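You operate a simulated robot arm through the tools that you are given. There is no shell and no other tool.

Carry out the task below with a simulated robot arm. There is one attempt and no reset: what you move stays moved.

TASK
Try the trip: press TEST once, shut the gate, then reset the trip.
Fine: big hand wheel shut and limit knob at 0 before the reset; the flag ends white; nothing else moves.

The check looks at the end state, three seconds after you hand in, the way a careful person would. Anything else that was tipped, shoved, dropped, spilled or broken makes it a failure.

THE ROBOT
A 7-joint arm with a two-finger parallel gripper, fixed in place. Base frame: the origin is at the foot of the arm, x ahead of it, y to its left, z up. Readings come in m, degrees, newtons and seconds.
Its first joint turns from -149.0 to 149.0 degrees. Payload 3.5 kg.
The TCP is the grasp point between the finger pads, 0.023 m short of the fingertips. In the tool frame z runs along the fingers and y along their closing line. Largest opening 0.094 m; finger width 0.038, thickness 0.01; the body of the gripper, 0.054 by 0.096 m, starts 0.039 m behind the TCP.
Orientation is told as [roll, pitch, yaw] about the base's x, y, z axes, in that order, counted from this pose: with the fingers straight down and closing along the base's y, the tool's x points along the base's -x, its y along +y and its z along -z.

THE INTERFACE
- The arm moves only by the tool arm_command. Its arguments are lists of equal length, an entry for each row: "angular": the turn, a rotation vector about the tool's x, y, z in units of 90 degrees (1.0 is 90 degrees), a list of three; "xyz": the shift along the tool's x, y, z in units of 300 mm (1.0 is 300 mm), a list of three; "jaw": the gripper command, from -1 (fully open) to 1 (shut), values between in proportion. In form: {"angular": [[rx, ry, rz], ...], "xyz": [[x, y, z], ...], "jaw": [jaw, ...]}. A call has 1 to 20 rows; each row is the pose to reach, as a shift and turn from the pose commanded when the call began, along the tool's axes at that moment. A call with a number of a shift or a turn outside -1 to 1 is refused whole. Each row takes 0.2 s and may step no farther than 0.05 m and 8.6 degrees from the row before; otherwise, or with a gripper value out of range, the whole call is refused. Where a pose cannot be reached the arm comes as near as it can. A force on the tool above 70 N (or 10 N above the force at the start of the call, whichever is more), or a blocked arm, ends the call early, and 0.2 s more pass. Each finger travels about 0.153 m/s and halts on what it meets, pressing with about 25 N; the grip force reading is that of the motor and also rises with nothing between the fingers. The clock runs only during rows and for 0.2 s after the last one: add rows that repeat a pose to give the fingers time. It gives the time, the measured TCP pose, the force on the tool (base axes), the opening and the grip force at its end, in the units of the frame above (readings bear some noise), with the torque about the TCP (base axes, N m) and any sound that the robot's microphone picked up.
- Cameras (640 x 400 px; columns grow to the right, rows downward): "scene" is fixed at [0.0605, -0.4957, 1.2328]; the picture's right is [-0.20, -0.98, 0.00], its down [-0.40, 0.08, -0.91] and it looks along [0.90, -0.19, -0.40] (base axes); focal length 305 px, centre (320, 200). "wrist" rides on the gripper at [0.086, 0.016, -0.075] in the tool frame; the picture's right is [-0.18, 0.98, 0.00], its down [-0.58, -0.11, -0.81] and it looks along [-0.79, -0.15, 0.59] (tool axes); focal length 243 px, centre (320, 200).
- snapshot(camera): a new picture of that camera. It takes no simulated time.
- measure_at(camera, pixels): for up to 12 pixels [column, row] of the newest picture of that camera ("zoom" is the newest enlarged one), the place [x, y, z] in the base frame of the surface seen there, good to about 0.002 m, but the place of the scene camera against the robot may be out by one fixed shift of up to 0.018 m in any direction. It takes no simulated time.
- close_up(camera, box): a new picture of the part [left, top, right, bottom] of that camera's present view, enlarged. It takes no simulated time.
- hand_in(): hands the job in; it is judged then, once.

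Leave the gripper open and the arm clear of the work at the hand-in unless told otherwise.

The tools are called as name(argument=value, ...) on one line, values as JSON. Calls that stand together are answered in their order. arm_command: Moves the arm, as the interface text tells. Its arguments: {"type":"object","properties":{"angular":{"type":"array"},"xyz":{"type":"array"},"jaw":{"type":"array"}},"required":["angular","xyz","jaw"]} The other tools are called the same way: snapshot (camera) takes a picture; measure_at (camera, pixels) gives the place of the surface under pixels of a picture; close_up (camera, box) takes an enlarged picture of a part of a camera's view; hand_in () hands the job in.

At the start:

```text
t: 0.0
eef_pos: [0.5836, -0.3286, 0.9755]
tcp_rot: [0.1, -0.1, 0.0]
force: [0.5, 0.9, -0.9]
torque: [-0.01, 0.02, -0.01]
finger_gap: 0.0939
grip_force: 0.0
```

scene: 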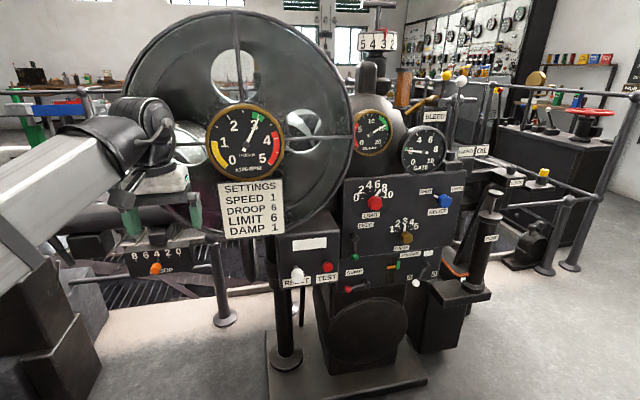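
wrist: 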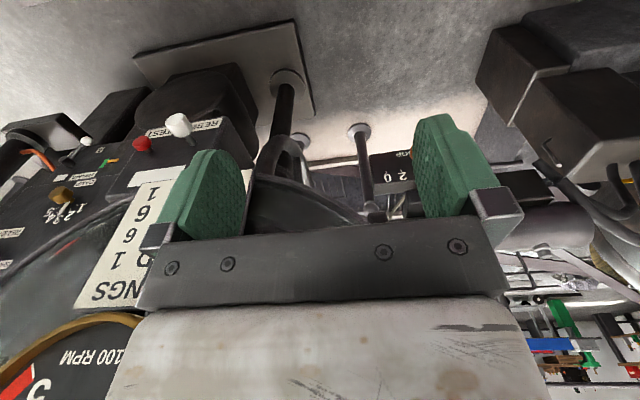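

I see a governor panel with LIMIT, SPEED, DROOP and other knobs, RESET (white) and TEST (red) buttons, and a GATE gauge. I'll take close-ups to read the panel.

close_up(camera="scene", box=[330, 160, 470, 300])

close_up(camera="scene", box=[260, 210, 380, 300])

close_up(camera="scene", box=[340, 80, 500, 190])

close_up(camera="scene", box=[430, 60, 640, 280])

close_up(camera="scene", box=[100, 180, 300, 300])

```text
2.86 times, centred on (400, 230) of scene
```

zoom: 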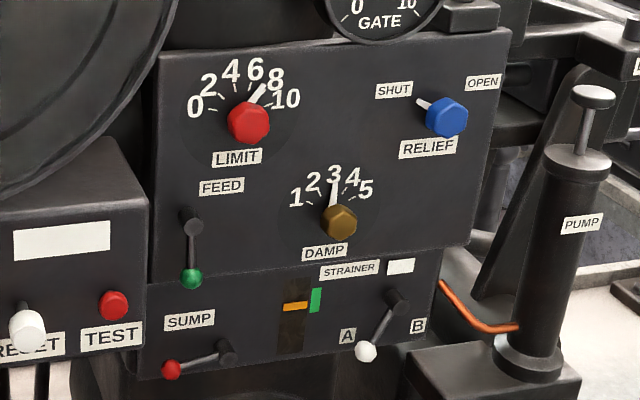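

```text
4.44 times, centred on (320, 255) of scene
```

zoom: 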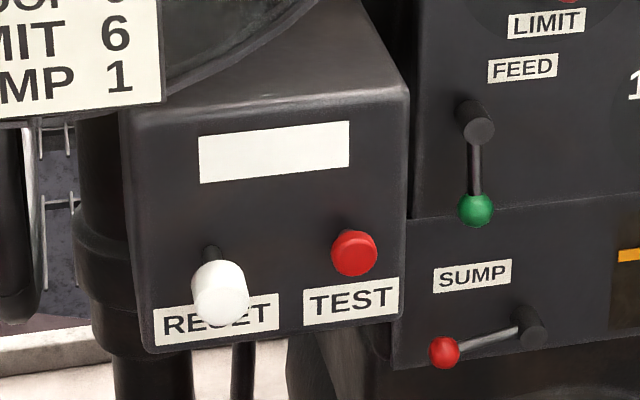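

```text
3.64 times, centred on (420, 135) of scene
```

zoom: 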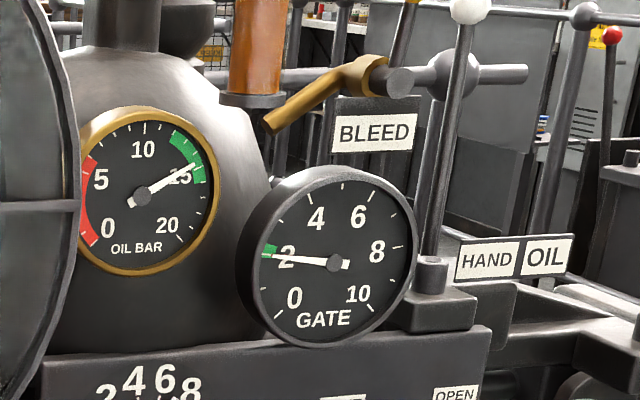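

```text
1.82 times, centred on (535, 170) of scene
```

zoom: 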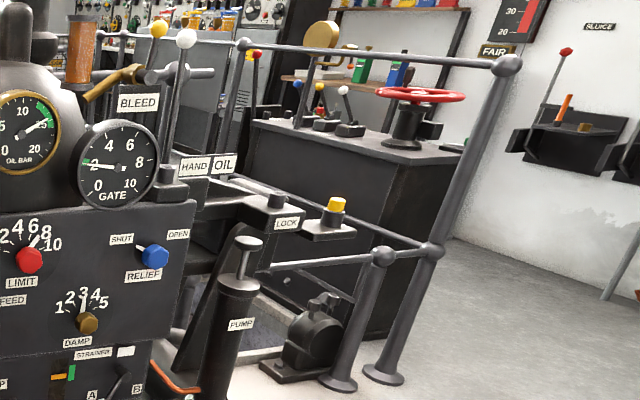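

```text
3.20 times, centred on (200, 240) of scene
```

zoom: 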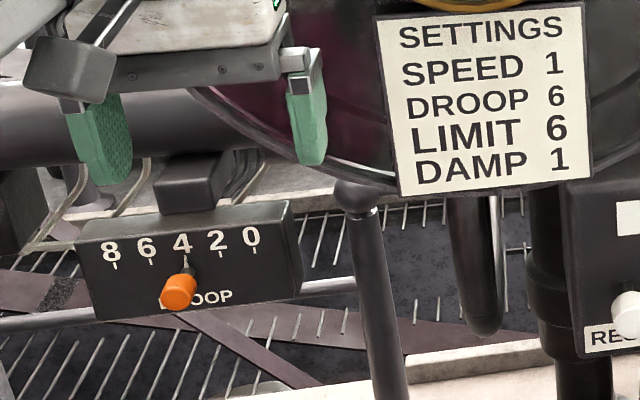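

The flag window is white at the moment, LIMIT points to about 7, and GATE reads about 2. Next I'll look at the big wheel and the levers around it.

close_up(camera="scene", box=[100, 0, 380, 240])

close_up(camera="scene", box=[380, 50, 520, 170])

close_up(camera="scene", box=[335, 170, 415, 250])

close_up(camera="scene", box=[340, 0, 430, 110])

snapshot(camera="scene")

measure_at(camera="scene", pixels=[[374, 202], [298, 272], [327, 267], [310, 244], [350, 130], [235, 15], [240, 60], [335, 60], [360, 190], [440, 190], [440, 270], [345, 250]])

```text
1.67 times, centred on (240, 120) of scene
```

zoom: 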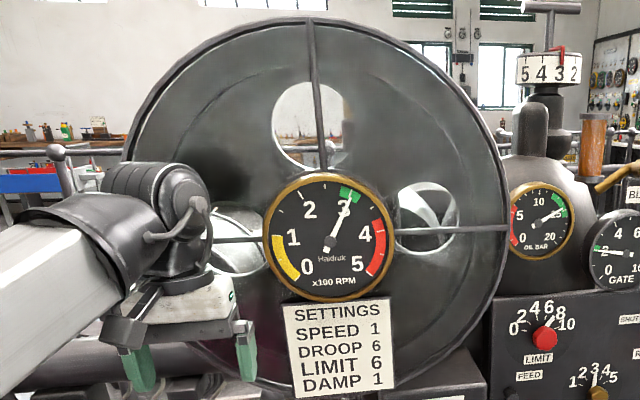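

```text
3.33 times, centred on (450, 110) of scene
```

zoom: 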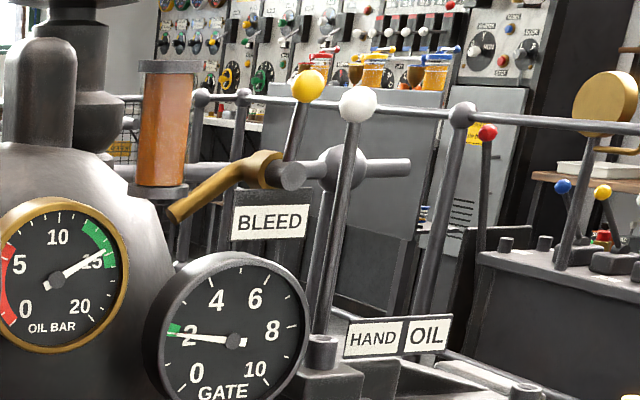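

```text
5.00 times, centred on (375, 210) of scene
```

zoom: 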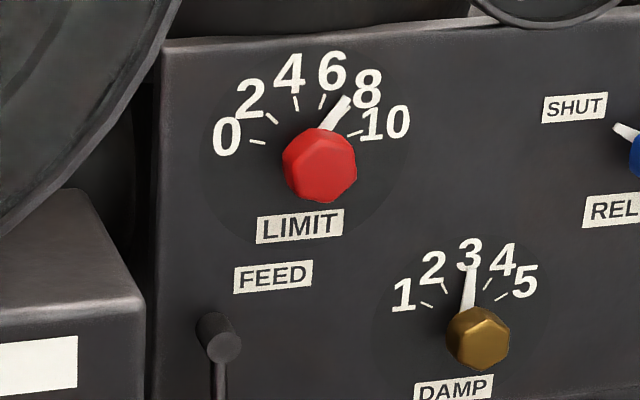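

```text
3.64 times, centred on (385, 55) of scene
```

zoom: 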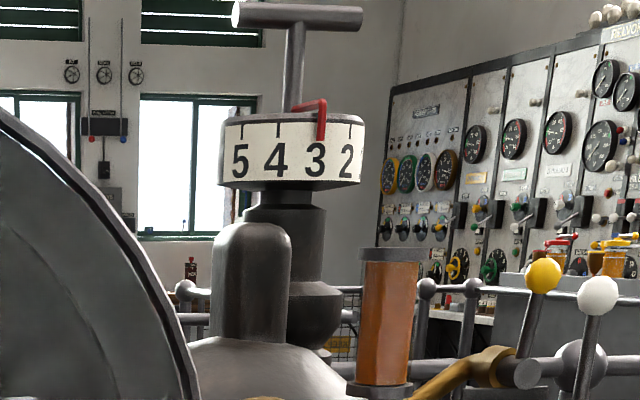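

```text
taken
```

scene: 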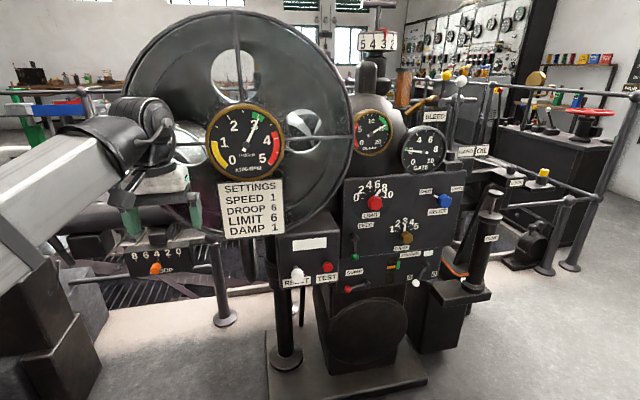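

```text
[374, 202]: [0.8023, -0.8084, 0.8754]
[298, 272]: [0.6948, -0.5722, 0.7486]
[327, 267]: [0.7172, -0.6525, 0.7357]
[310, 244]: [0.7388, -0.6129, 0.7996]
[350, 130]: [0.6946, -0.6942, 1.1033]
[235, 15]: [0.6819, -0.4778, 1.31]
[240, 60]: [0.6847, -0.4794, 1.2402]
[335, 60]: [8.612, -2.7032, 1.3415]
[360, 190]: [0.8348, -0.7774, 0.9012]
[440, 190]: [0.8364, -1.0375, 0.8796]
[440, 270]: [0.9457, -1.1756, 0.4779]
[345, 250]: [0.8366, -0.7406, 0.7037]
```

I'll measure more points on the wheel rim, spokes, gauges and knobs to get the geometry.

measure_at(camera="scene", pixels=[[238, 40], [238, 80], [333, 137], [310, 137], [245, 140], [250, 205], [236, 13], [125, 85], [330, 215], [280, 30], [340, 90], [200, 30]])

measure_at(camera="scene", pixels=[[376, 202], [382, 190], [360, 200], [390, 210], [351, 184], [440, 240], [297, 268], [300, 262], [290, 235], [330, 240], [290, 280], [322, 283]])

close_up(camera="scene", box=[190, 90, 350, 250])

close_up(camera="scene", box=[110, 0, 300, 120])

```text
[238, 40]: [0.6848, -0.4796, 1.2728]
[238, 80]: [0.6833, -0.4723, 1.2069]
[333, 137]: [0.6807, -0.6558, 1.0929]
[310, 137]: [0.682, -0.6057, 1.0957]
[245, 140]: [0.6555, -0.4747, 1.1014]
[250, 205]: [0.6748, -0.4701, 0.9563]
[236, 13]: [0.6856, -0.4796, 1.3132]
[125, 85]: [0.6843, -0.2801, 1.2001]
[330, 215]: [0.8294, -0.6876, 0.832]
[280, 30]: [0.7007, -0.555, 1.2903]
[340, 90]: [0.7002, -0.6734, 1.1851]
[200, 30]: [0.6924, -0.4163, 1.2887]
```

```text
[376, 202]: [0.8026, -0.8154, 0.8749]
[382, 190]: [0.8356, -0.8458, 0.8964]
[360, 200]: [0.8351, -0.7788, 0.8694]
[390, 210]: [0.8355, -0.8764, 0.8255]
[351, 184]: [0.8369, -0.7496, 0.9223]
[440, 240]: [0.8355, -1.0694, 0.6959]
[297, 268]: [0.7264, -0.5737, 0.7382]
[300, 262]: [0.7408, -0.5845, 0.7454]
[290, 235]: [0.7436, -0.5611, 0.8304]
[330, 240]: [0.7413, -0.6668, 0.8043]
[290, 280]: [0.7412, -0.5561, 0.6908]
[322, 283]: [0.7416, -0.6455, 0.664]
```

```text
2.50 times, centred on (270, 170) of scene
```

zoom: 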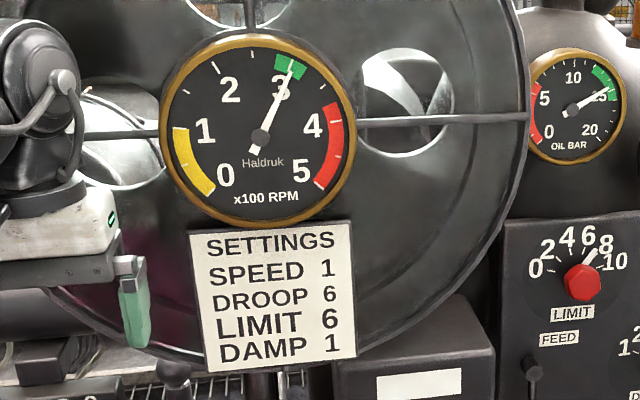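

```text
3.33 times, centred on (205, 60) of scene
```

zoom: 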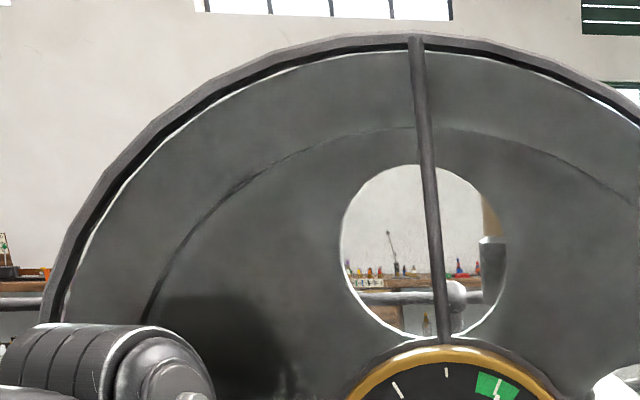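

The disc and the spoked ring holding the gauge look like a guarded flywheel rather than a hand wheel. I'll use the wrist camera to look for the hand wheel elsewhere.

close_up(camera="wrist", box=[220, 60, 440, 230])

close_up(camera="wrist", box=[440, 0, 640, 400])

close_up(camera="scene", box=[0, 150, 240, 400])

close_up(camera="scene", box=[260, 260, 480, 400])

close_up(camera="scene", box=[540, 80, 640, 160])

measure_at(camera="scene", pixels=[[365, 330], [290, 290], [590, 112], [543, 173], [461, 81], [447, 76], [378, 5], [377, 40], [493, 190]])

```text
2.35 times, centred on (330, 145) of wrist
```

zoom: 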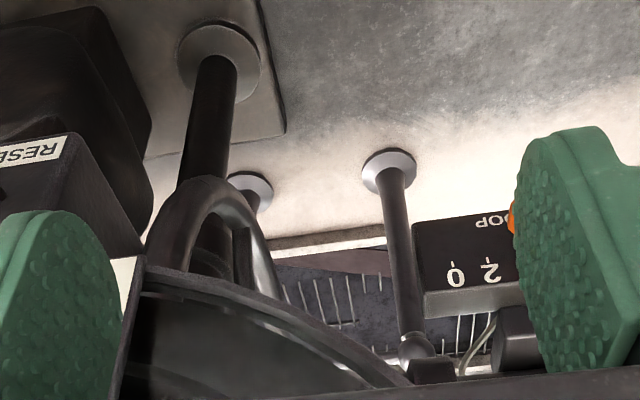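

```text
1.00 times, centred on (540, 200) of wrist (not enlarged: the box is as wide or as high as the picture)
```

zoom: 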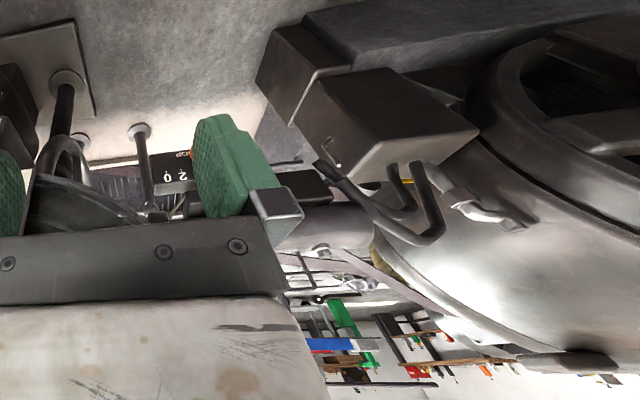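

```text
1.60 times, centred on (120, 275) of scene
```

zoom: 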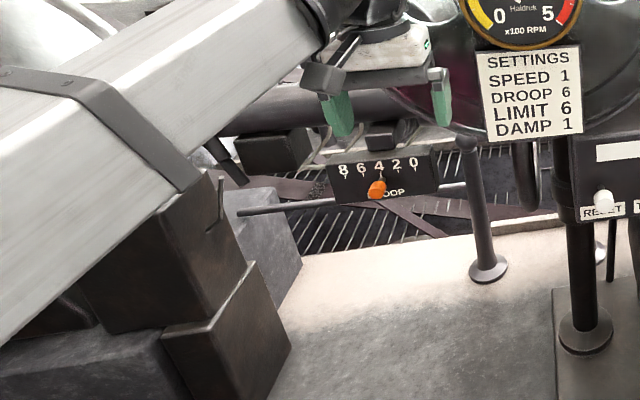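

```text
2.86 times, centred on (370, 330) of scene
```

zoom: 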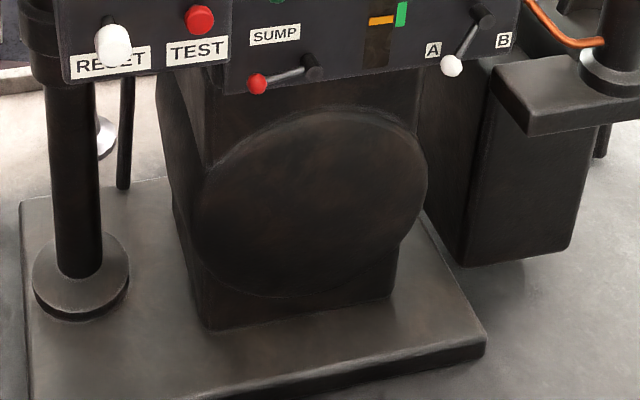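

```text
5.00 times, centred on (590, 120) of scene
```

zoom: 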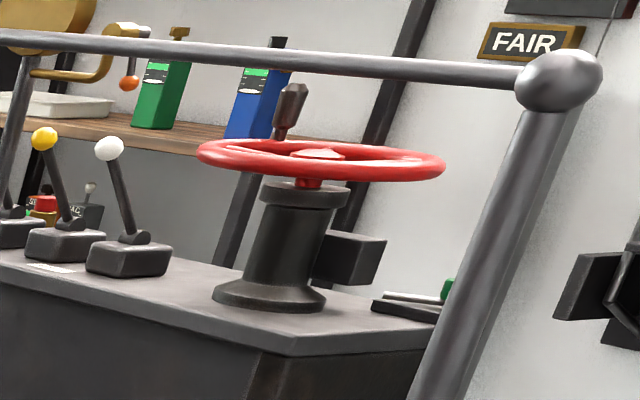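

```text
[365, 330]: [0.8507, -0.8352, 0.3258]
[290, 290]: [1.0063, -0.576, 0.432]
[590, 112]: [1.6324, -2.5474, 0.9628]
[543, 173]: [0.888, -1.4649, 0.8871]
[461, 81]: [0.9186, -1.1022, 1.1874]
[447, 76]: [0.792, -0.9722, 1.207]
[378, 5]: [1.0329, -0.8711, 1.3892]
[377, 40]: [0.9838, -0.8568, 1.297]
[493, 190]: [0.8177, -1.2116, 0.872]
```

The red wheel in the background is out of reach, more than 2.5 m away. I'll measure the things on the right of the wrist view, which is the +y side.

snapshot(camera="wrist")

measure_at(camera="wrist", pixels=[[600, 220], [620, 140], [600, 60], [540, 130], [540, 60], [500, 60], [540, 170], [560, 330], [390, 190], [180, 125], [140, 145], [290, 150]])

close_up(camera="wrist", box=[480, 0, 640, 260])

```text
taken
```

wrist: 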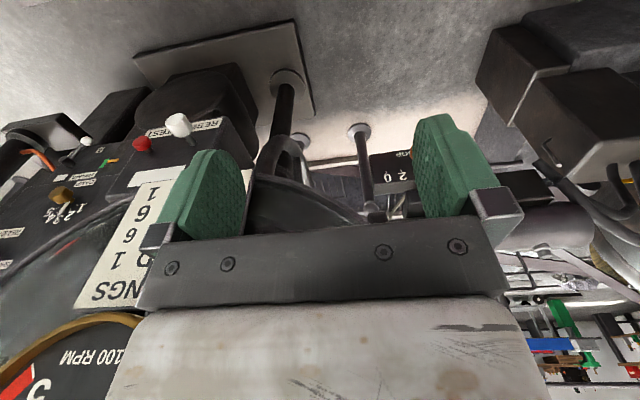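

```text
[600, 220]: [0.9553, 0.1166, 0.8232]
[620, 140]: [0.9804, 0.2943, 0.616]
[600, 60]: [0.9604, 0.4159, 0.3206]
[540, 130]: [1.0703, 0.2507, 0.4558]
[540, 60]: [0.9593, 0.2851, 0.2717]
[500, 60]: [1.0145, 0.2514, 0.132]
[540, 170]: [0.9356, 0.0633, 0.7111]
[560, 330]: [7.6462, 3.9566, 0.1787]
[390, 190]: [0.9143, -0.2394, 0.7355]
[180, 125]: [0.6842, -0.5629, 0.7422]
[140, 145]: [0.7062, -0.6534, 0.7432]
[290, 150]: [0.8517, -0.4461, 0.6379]
```

```text
1.54 times, centred on (560, 130) of wrist
```

zoom: 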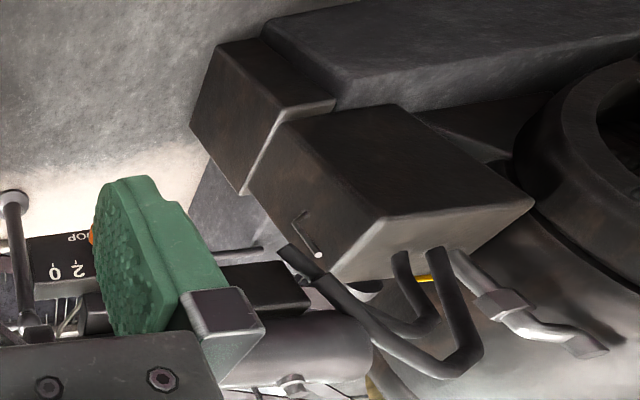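

The scene camera is offset from the wrist camera by about (+0.011, 0, -0.008). To find the hand wheel I'll back the arm off about 0.1 m from the flywheel and turn the wrist camera toward +y, with the gripper left open.

arm_command(angular=[[0, 0, 0], [0, 0, 0], [0, 0, -0.09], [0, 0, -0.18], [0, 0, -0.27], [0, 0, -0.36], [0, 0, -0.45], [0, 0, -0.54], [0, 0, -0.63], [0, 0, -0.72]], xyz=[[0.15, 0, 0], [0.3, 0, 0], [0.3, 0, 0], [0.3, 0, 0], [0.3, 0, 0], [0.3, 0, 0], [0.3, 0, 0], [0.3, 0, 0], [0.3, 0, 0], [0.3, 0, 0]], jaw=[-1, -1, -1, -1, -1, -1, -1, -1, -1, -1])

snapshot(camera="wrist")

snapshot(camera="scene")

```text
t: 2.2
eef_pos: [0.5029, -0.3292, 0.969]
tcp_rot: [0.3, 0.2, 64.9]
force: [0.6, -0.5, 0.4]
torque: [-0.01, 0.0, 0.0]
finger_gap: 0.094
grip_force: 0.1
```

```text
taken
```

wrist: 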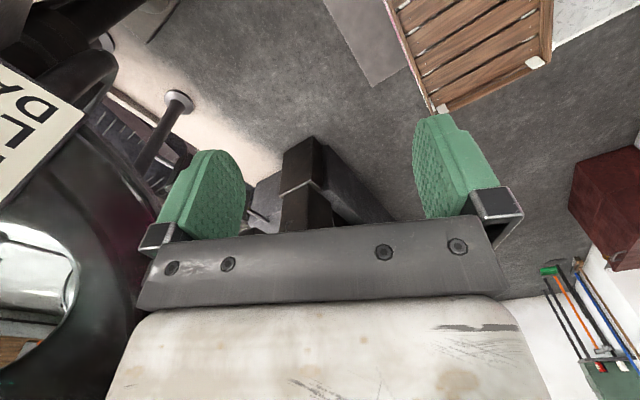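

```text
taken
```

scene: 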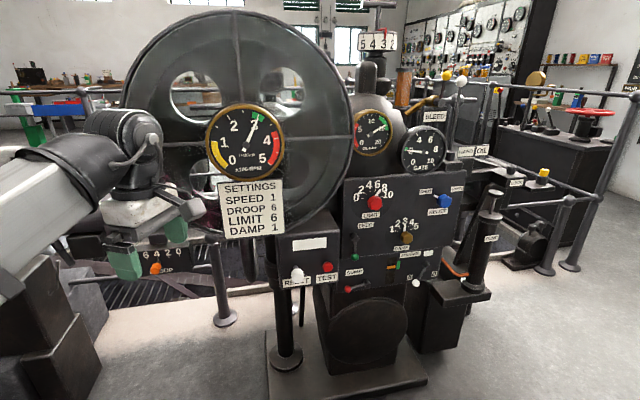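

Between the two pictures the holes in the disc moved, so the disc is a spinning flywheel and the ring in front of it is a fixed guard. I'll look closer at the LOCK/HAND area on the right of the scene view, and the upper middle.

close_up(camera="scene", box=[440, 130, 580, 280])

close_up(camera="scene", box=[220, 0, 480, 140])

close_up(camera="scene", box=[50, 180, 240, 320])

measure_at(camera="scene", pixels=[[516, 183], [518, 172], [540, 180], [500, 165], [570, 200], [520, 240], [468, 150], [484, 150]])

```text
2.67 times, centred on (510, 205) of scene
```

zoom: 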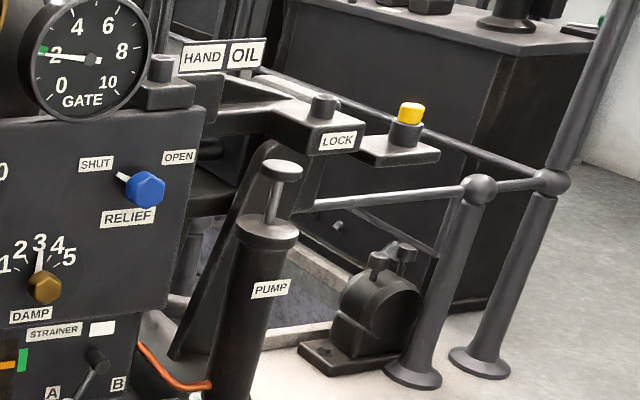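

```text
2.46 times, centred on (350, 70) of scene
```

zoom: 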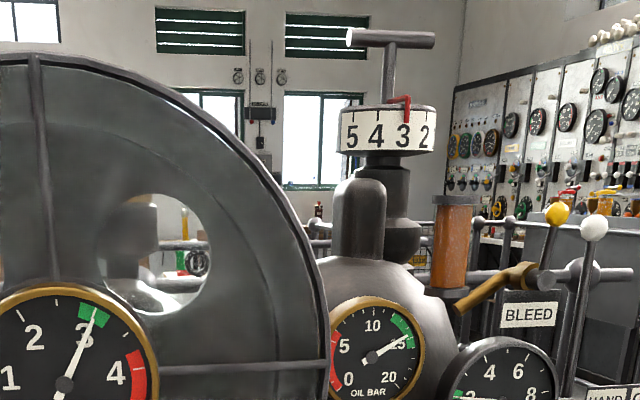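

```text
2.86 times, centred on (145, 250) of scene
```

zoom: 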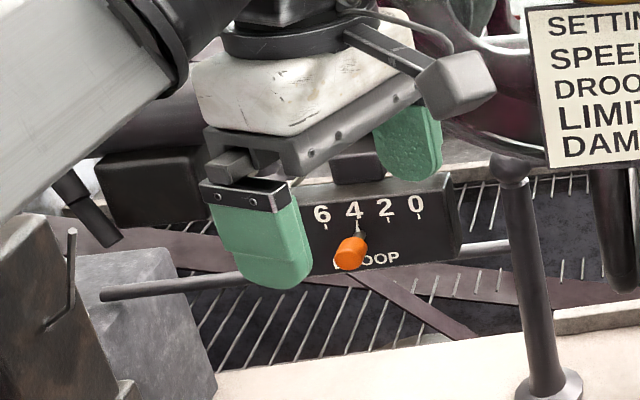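

```text
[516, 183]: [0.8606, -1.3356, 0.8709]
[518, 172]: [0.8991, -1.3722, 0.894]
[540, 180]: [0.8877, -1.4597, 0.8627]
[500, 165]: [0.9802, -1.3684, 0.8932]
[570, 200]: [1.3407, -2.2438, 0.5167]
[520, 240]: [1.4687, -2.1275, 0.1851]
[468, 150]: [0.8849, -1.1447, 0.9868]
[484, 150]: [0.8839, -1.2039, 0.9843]
```

Through the flywheel hole behind the gripper (about pixel (200, 180)) there's something dark red. I'll zoom in there and measure it.

close_up(camera="scene", box=[150, 140, 240, 240])

measure_at(camera="zoom", pixels=[[320, 140], [350, 180], [300, 100], [400, 240]])

close_up(camera="wrist", box=[0, 0, 200, 400])

close_up(camera="scene", box=[0, 60, 130, 140])

```text
4.00 times, centred on (195, 190) of scene
```

zoom: 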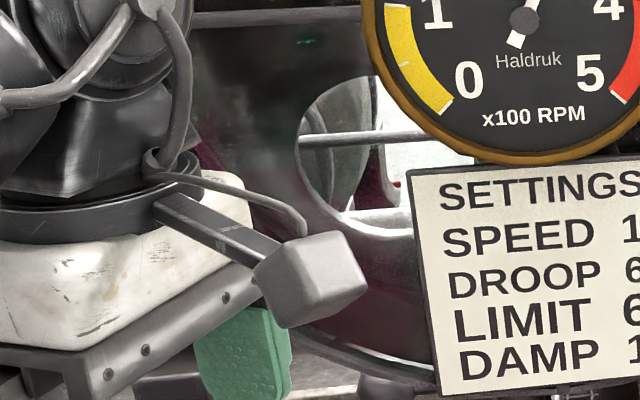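

```text
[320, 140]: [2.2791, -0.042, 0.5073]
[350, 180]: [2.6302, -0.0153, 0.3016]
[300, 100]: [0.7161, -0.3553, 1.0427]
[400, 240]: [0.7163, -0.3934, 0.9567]
```

```text
1.00 times, centred on (100, 200) of wrist (not enlarged: the box is as wide or as high as the picture)
```

zoom: 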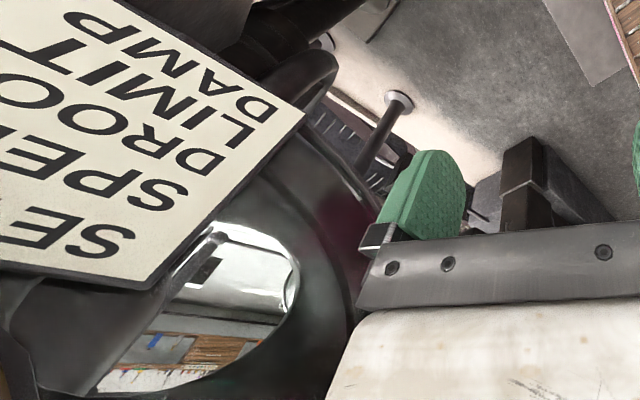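

```text
4.92 times, centred on (65, 100) of scene
```

zoom: 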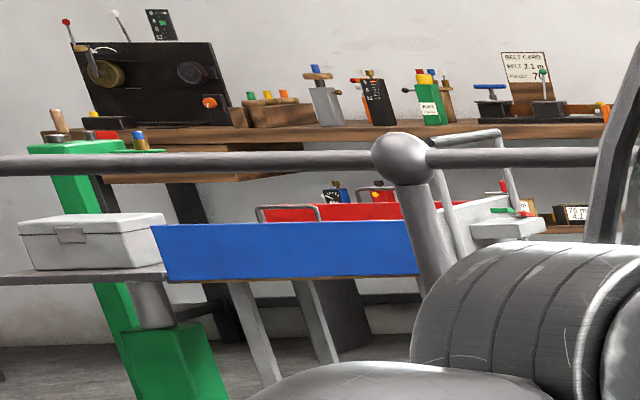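

Nothing there but reflections. The arm itself may be hiding the left side, so I'll raise the wrist, tilt it up and look toward the casing on the +y side.

arm_command(angular=[[0, -0.08, 0], [0, -0.16, 0], [0, -0.24, 0], [0, -0.32, 0], [0, -0.32, 0]], xyz=[[-0.08, 0.08, -0.09], [-0.16, 0.16, -0.18], [-0.24, 0.24, -0.27], [-0.32, 0.32, -0.36], [-0.32, 0.32, -0.4]], jaw=[-1, -1, -1, -1, -1])

snapshot(camera="wrist")

snapshot(camera="scene")

```text
t: 3.4
eef_pos: [0.4748, -0.1931, 1.0714]
tcp_rot: [-0.5, -28.8, 64.5]
force: [0.7, -0.4, 0.8]
torque: [-0.03, 0.01, -0.01]
finger_gap: 0.0942
grip_force: 0.1
out of reach, approached as far as the arm can: row 3, 4, 5
```

```text
taken
```

wrist: 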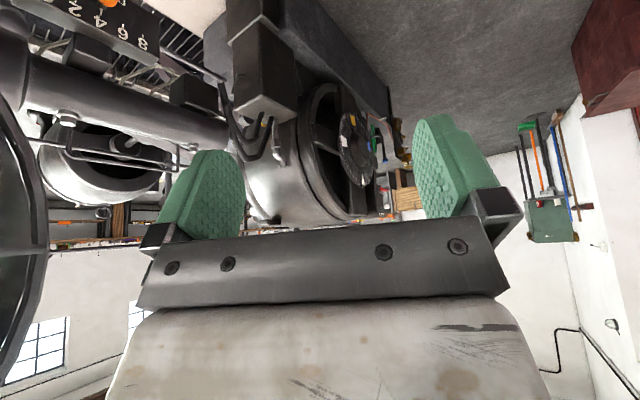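

```text
taken
```

scene: 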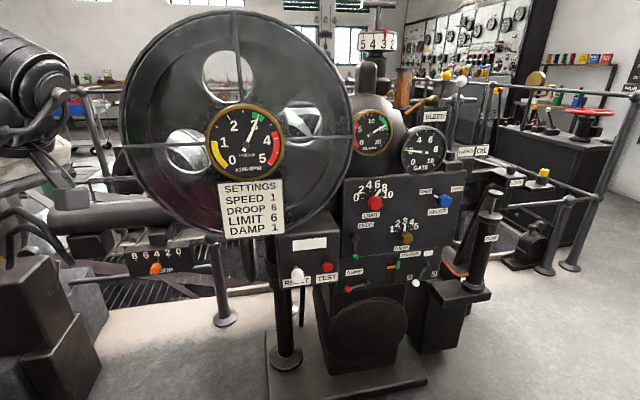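

There's a dark wheel-like ring on the casing at wrist pixel (340, 150). I'll zoom in and measure it.

close_up(camera="wrist", box=[200, 40, 460, 240])

measure_at(camera="wrist", pixels=[[360, 150], [320, 150], [345, 215], [325, 90], [280, 150], [260, 90]])

close_up(camera="wrist", box=[0, 0, 240, 260])

close_up(camera="scene", box=[0, 60, 220, 330])

```text
2.00 times, centred on (330, 140) of wrist
```

zoom: 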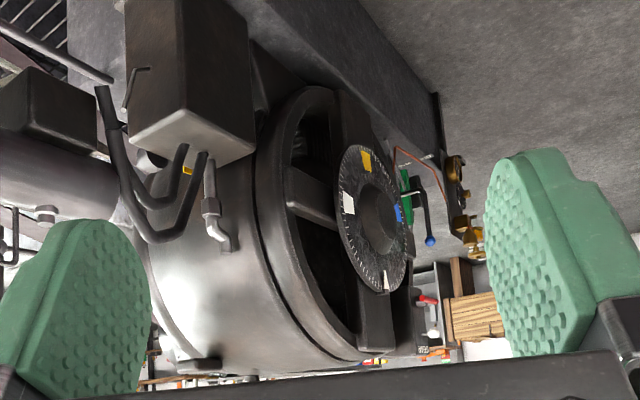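

```text
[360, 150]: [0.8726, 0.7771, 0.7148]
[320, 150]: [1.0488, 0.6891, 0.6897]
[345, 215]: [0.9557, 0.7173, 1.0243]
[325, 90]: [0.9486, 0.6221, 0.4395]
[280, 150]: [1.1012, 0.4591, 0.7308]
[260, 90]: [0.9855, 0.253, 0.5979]
```

```text
1.54 times, centred on (120, 130) of wrist
```

zoom: 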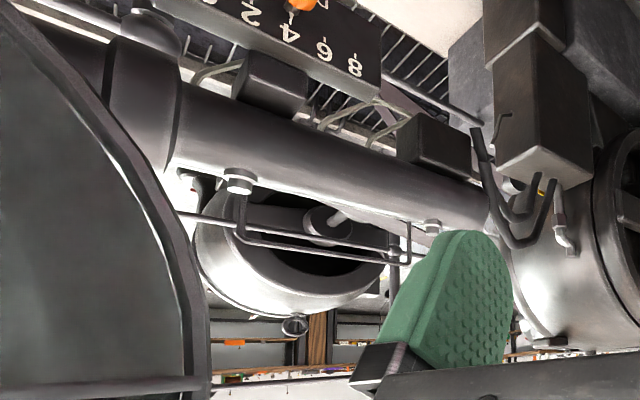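

```text
1.48 times, centred on (110, 195) of scene
```

zoom: 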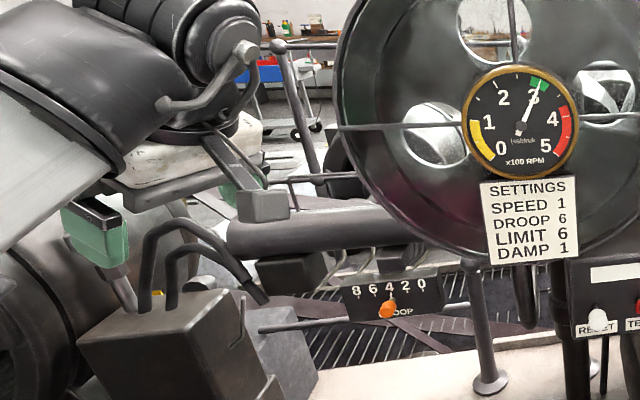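

That's the generator end, with no hand wheel there. The wheel may be on the hidden right side of the governor, so I'll straighten the tool first and then swing round to look from the right.

arm_command(angular=[[0, 0.08, 0], [0, 0.16, 0], [0, 0.24, 0], [0, 0.32, 0], [0, 0.32, 0]], xyz=[[0, 0, 0], [0, 0, 0], [0, 0, 0], [0, 0, 0], [0, 0, 0]], jaw=[-1, -1, -1, -1, -1])

measure_at(camera="scene", pixels=[[492, 205], [485, 230], [478, 250], [500, 188], [480, 178], [486, 210], [370, 350], [400, 330], [335, 330], [440, 320]])

close_up(camera="scene", box=[435, 150, 520, 280])

```text
t: 4.6
eef_pos: [0.4891, -0.1983, 1.0369]
tcp_rot: [-1.2, 0.1, 64.9]
force: [0.3, -0.3, -0.3]
torque: [0.01, -0.03, -0.02]
finger_gap: 0.0941
grip_force: 0.1
out of reach, approached as far as the arm can: row 1, 2, 3, 4, 5
```

```text
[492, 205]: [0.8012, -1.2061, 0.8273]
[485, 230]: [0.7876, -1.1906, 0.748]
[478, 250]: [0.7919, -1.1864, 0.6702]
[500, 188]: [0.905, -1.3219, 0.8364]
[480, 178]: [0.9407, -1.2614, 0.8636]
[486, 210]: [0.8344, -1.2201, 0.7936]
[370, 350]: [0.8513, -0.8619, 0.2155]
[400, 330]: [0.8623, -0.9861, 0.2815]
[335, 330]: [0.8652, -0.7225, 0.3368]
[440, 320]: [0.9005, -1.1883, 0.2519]
```

```text
3.08 times, centred on (478, 215) of scene
```

zoom: 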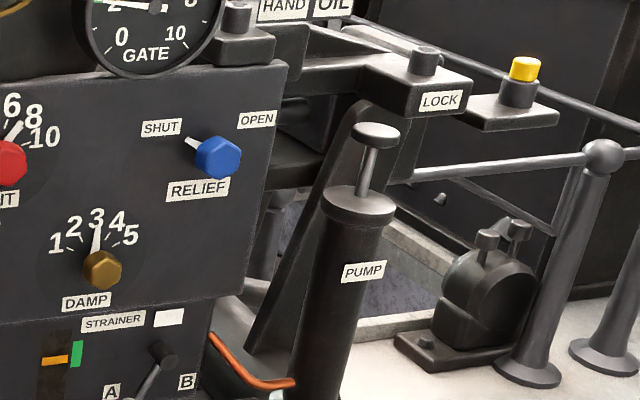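

I'll bring the arm back into reach at about z=0.95 and turn the tool back to yaw 0, so I can inspect the flywheel guard ring from the left.

arm_command(angular=[[0, 0, 0.09], [0, 0, 0.18], [0, 0, 0.27], [0, 0, 0.36], [0, 0, 0.45], [0, 0, 0.54], [0, 0, 0.63], [0, 0, 0.72], [0, 0, 0.81], [0, 0, 0.81]], xyz=[[0.05, 0, 0.12], [0.1, 0, 0.24], [0.15, 0, 0.36], [0.19, 0.012, 0.48], [0.19, 0.012, 0.48], [0.19, 0.012, 0.48], [0.19, 0.012, 0.48], [0.19, 0.012, 0.48], [0.19, 0.012, 0.48], [0.19, 0.012, 0.48]], jaw=[-1, -1, -1, -1, -1, -1, -1, -1, -1, -1])

snapshot(camera="wrist")

snapshot(camera="scene")

```text
t: 6.8
eef_pos: [0.461, -0.2486, 0.8945]
tcp_rot: [-0.1, 0.5, -8.2]
force: [0.2, 0.0, 0.3]
torque: [-0.04, 0.01, 0.01]
finger_gap: 0.0943
grip_force: 0.1
```

```text
taken
```

wrist: 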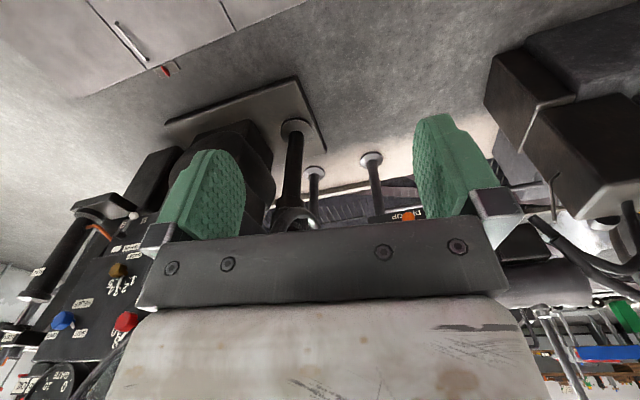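

```text
taken
```

scene: 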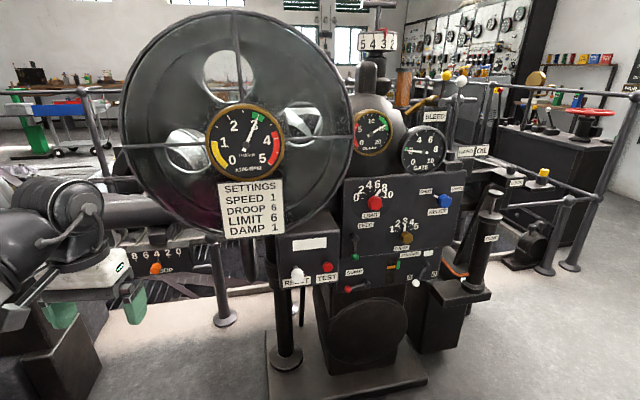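

I'll swing toward the right side (-y), staying at x≈0.46, and yaw the camera that way to see behind and beside the governor.

arm_command(angular=[[0, 0, 0.06], [0, 0, 0.12], [0, 0, 0.18], [0, 0, 0.24], [0, 0, 0.3], [0, 0, 0.36]], xyz=[[0, -0.15, -0.03], [0, -0.3, -0.06], [0, -0.45, -0.1], [0, -0.6, -0.13], [0, -0.75, -0.16], [0, -0.9, -0.2]], jaw=[-1, -1, -1, -1, -1, -1])

snapshot(camera="wrist")

snapshot(camera="scene")

```text
t: 8.2
eef_pos: [0.4234, -0.5185, 0.9536]
tcp_rot: [-0.4, 0.4, -40.5]
force: [0.9, -0.2, -0.3]
torque: [-0.02, 0.0, 0.0]
finger_gap: 0.0941
grip_force: 0.0
```

```text
taken
```

wrist: 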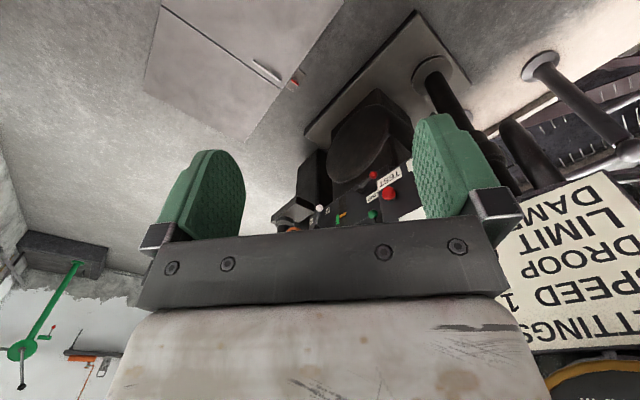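

```text
taken
```

scene: 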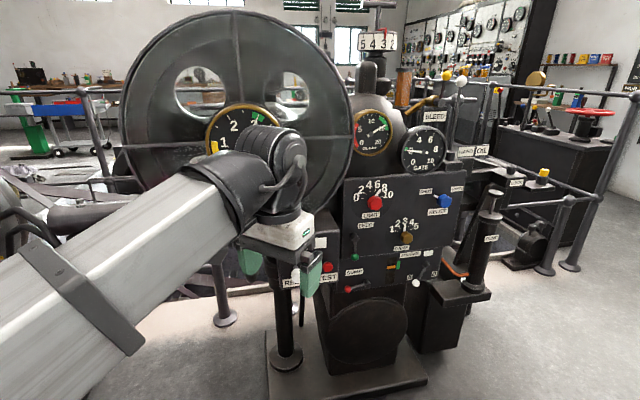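

I'll continue to the right and tilt the tool upward so the camera can look level past the fingers.

arm_command(angular=[[0, -0.08, 0], [0, -0.16, 0], [0, -0.24, 0], [0, -0.32, 0], [0, -0.4, 0], [0, -0.48, 0], [0, -0.56, 0]], xyz=[[-0.1, -0.1, 0], [-0.2, -0.2, 0], [-0.3, -0.3, 0], [-0.4, -0.4, 0], [-0.5, -0.5, 0], [-0.6, -0.6, 0], [-0.68, -0.64, 0]], jaw=[-1, -1, -1, -1, -1, -1, -1])

snapshot(camera="wrist")

snapshot(camera="scene")

```text
t: 9.8
eef_pos: [0.4541, -0.7977, 0.955]
tcp_rot: [-0.7, -50.2, -40.1]
force: [0.0, 0.3, -0.8]
torque: [0.0, 0.01, -0.02]
finger_gap: 0.094
grip_force: 0.1
```

```text
taken
```

wrist: 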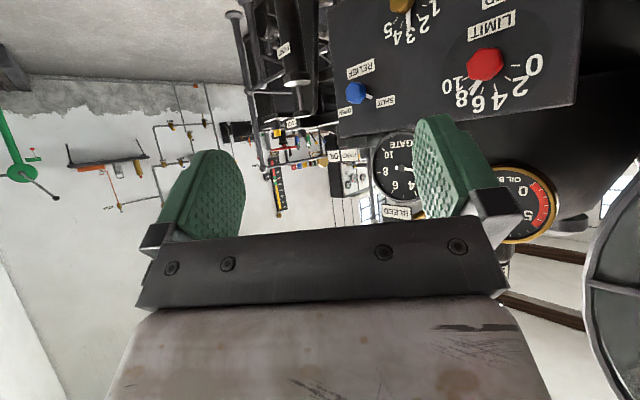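

```text
taken
```

scene: 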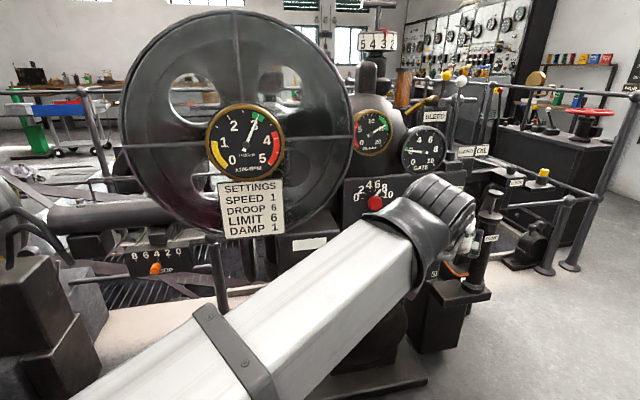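

With the arm out of the way I can zoom the scene view on the left side, and the wrist view around (280, 80).

close_up(camera="scene", box=[0, 140, 240, 330])

close_up(camera="wrist", box=[210, 0, 360, 220])

close_up(camera="wrist", box=[330, 0, 640, 220])

measure_at(camera="wrist", pixels=[[485, 65], [500, 45], [480, 85], [540, 100], [560, 40], [440, 40], [390, 100], [550, 75], [240, 20], [270, 60]])

```text
2.11 times, centred on (120, 235) of scene
```

zoom: 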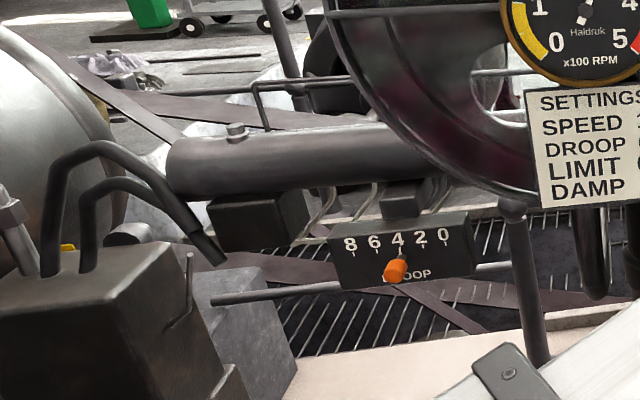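

```text
1.82 times, centred on (285, 110) of wrist
```

zoom: 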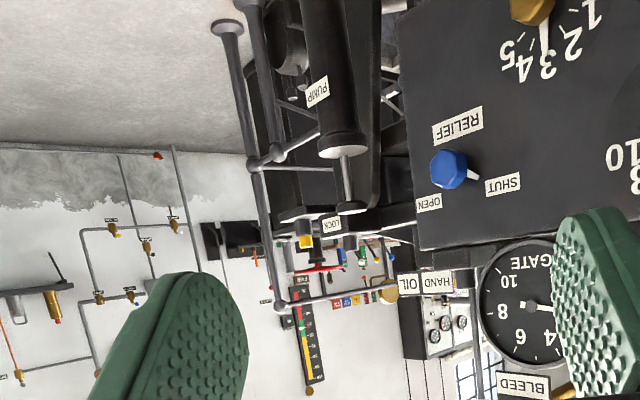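

```text
1.82 times, centred on (485, 110) of wrist
```

zoom: 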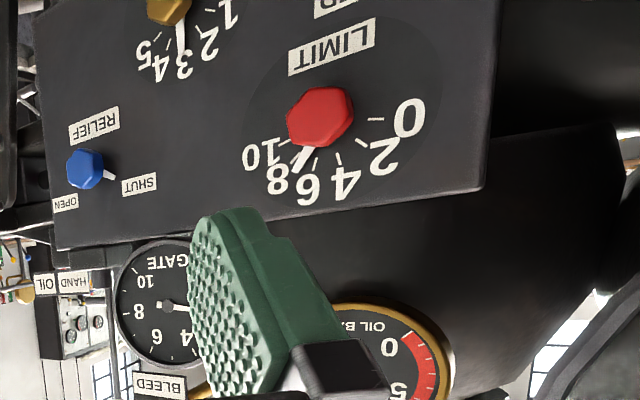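

```text
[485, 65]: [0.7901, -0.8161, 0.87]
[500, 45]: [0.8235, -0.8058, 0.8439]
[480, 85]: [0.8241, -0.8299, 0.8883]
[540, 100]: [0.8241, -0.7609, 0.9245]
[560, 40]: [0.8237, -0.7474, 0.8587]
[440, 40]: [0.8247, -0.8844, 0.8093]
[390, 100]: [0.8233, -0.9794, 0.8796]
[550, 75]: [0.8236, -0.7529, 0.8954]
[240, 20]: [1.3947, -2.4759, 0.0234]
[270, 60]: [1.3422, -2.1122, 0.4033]
```

Beside PUMP there's a dark slanted shape between the panel and the pump that could be a wheel seen on edge. I'll zoom in and measure it.

close_up(camera="wrist", box=[230, 0, 340, 150])

measure_at(camera="wrist", pixels=[[315, 60], [318, 20], [326, 60], [322, 110], [297, 50], [285, 30], [268, 20]])

measure_at(camera="scene", pixels=[[478, 215], [476, 222], [480, 200], [463, 210], [455, 175], [470, 180]])

close_up(camera="scene", box=[110, 0, 370, 250])

```text
2.67 times, centred on (285, 75) of wrist
```

zoom: 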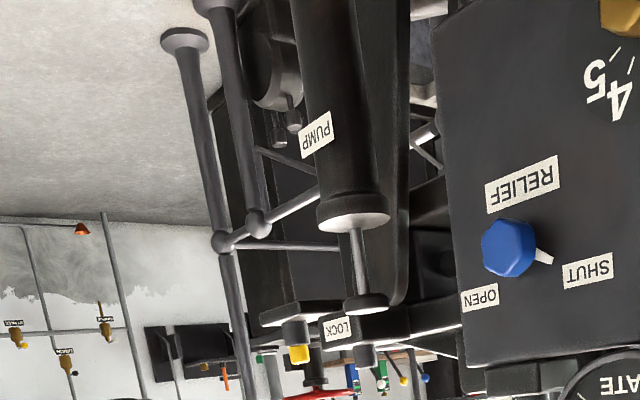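

```text
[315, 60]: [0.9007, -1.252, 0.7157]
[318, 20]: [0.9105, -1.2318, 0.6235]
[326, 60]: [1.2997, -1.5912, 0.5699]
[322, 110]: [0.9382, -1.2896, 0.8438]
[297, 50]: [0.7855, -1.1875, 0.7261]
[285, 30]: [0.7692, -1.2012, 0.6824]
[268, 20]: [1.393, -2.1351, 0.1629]
```

```text
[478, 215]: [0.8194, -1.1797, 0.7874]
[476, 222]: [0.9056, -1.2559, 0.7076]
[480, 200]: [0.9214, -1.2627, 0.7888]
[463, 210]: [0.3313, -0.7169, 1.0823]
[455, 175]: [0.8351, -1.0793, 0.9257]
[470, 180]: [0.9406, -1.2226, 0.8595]
```

```text
1.60 times, centred on (240, 125) of scene
```

zoom: 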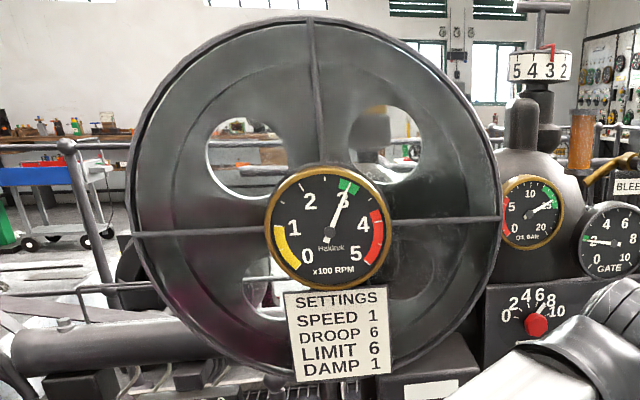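

Left of the flywheel there's a dark round thing peeking out, around scene (121, 169). I'll measure and zoom in on it.

close_up(camera="scene", box=[80, 120, 180, 220])

measure_at(camera="scene", pixels=[[117, 170], [121, 169], [118, 180], [150, 190], [85, 215], [100, 175], [238, 60], [150, 145]])

close_up(camera="scene", box=[155, 60, 235, 130])

close_up(camera="scene", box=[230, 60, 340, 150])

```text
4.00 times, centred on (130, 170) of scene
```

zoom: 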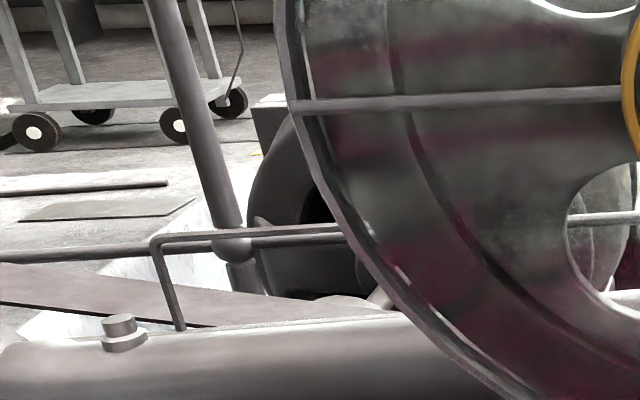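

```text
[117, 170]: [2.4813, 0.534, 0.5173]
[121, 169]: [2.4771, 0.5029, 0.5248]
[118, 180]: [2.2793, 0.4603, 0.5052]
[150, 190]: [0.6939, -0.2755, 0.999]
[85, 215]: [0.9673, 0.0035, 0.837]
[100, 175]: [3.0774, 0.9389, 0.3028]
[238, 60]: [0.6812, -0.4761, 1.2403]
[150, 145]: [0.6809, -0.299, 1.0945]
```

```text
5.71 times, centred on (195, 95) of scene
```

zoom: 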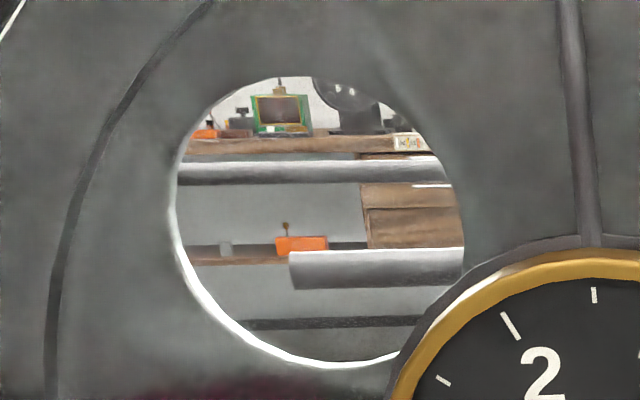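

```text
4.44 times, centred on (285, 105) of scene
```

zoom: 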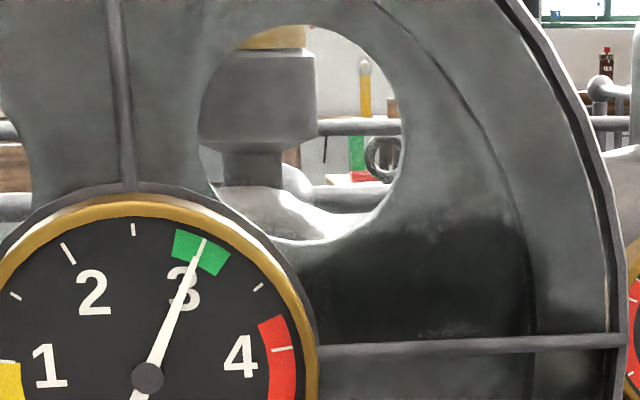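

Everything around the flywheel is a fixed guard, a gauge or background. The hand wheel might be to the right of or behind the robot, so I'll pan the wrist camera further right around the vertical axis.

arm_command(angular=[[0.068, 0, 0.057], [0.137, 0, 0.115], [0.205, 0, 0.172], [0.273, 0, 0.23], [0.341, 0, 0.287], [0.41, 0, 0.344], [0.478, 0, 0.402]], xyz=[[0, 0, -0.05], [0, 0, -0.1], [0, 0, -0.15], [0, 0, -0.2], [0, 0, -0.25], [0, 0, -0.3], [0, 0, -0.3]], jaw=[-1, -1, -1, -1, -1, -1, -1])

snapshot(camera="wrist")

snapshot(camera="scene")

```text
t: 11.4
eef_pos: [0.4012, -0.7508, 1.0129]
tcp_rot: [-0.1, -50.2, -96.8]
force: [-0.1, -0.6, -0.2]
torque: [0.0, 0.0, 0.03]
finger_gap: 0.0942
grip_force: 0.0
```

```text
taken
```

wrist: 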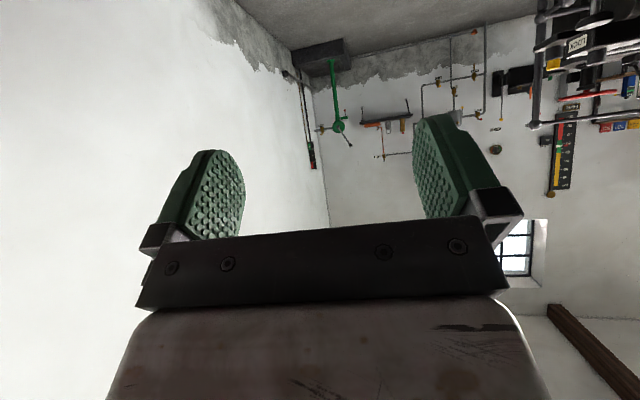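

```text
taken
```

scene: 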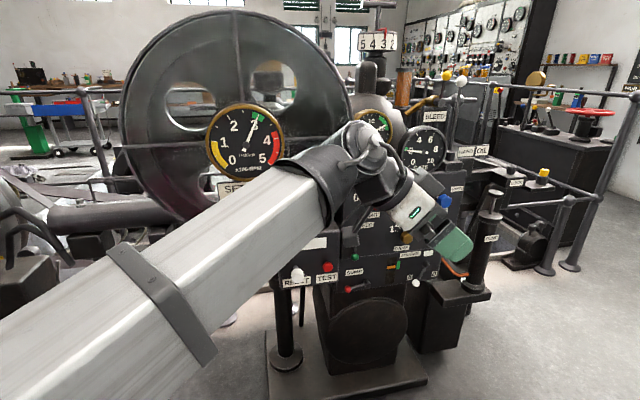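

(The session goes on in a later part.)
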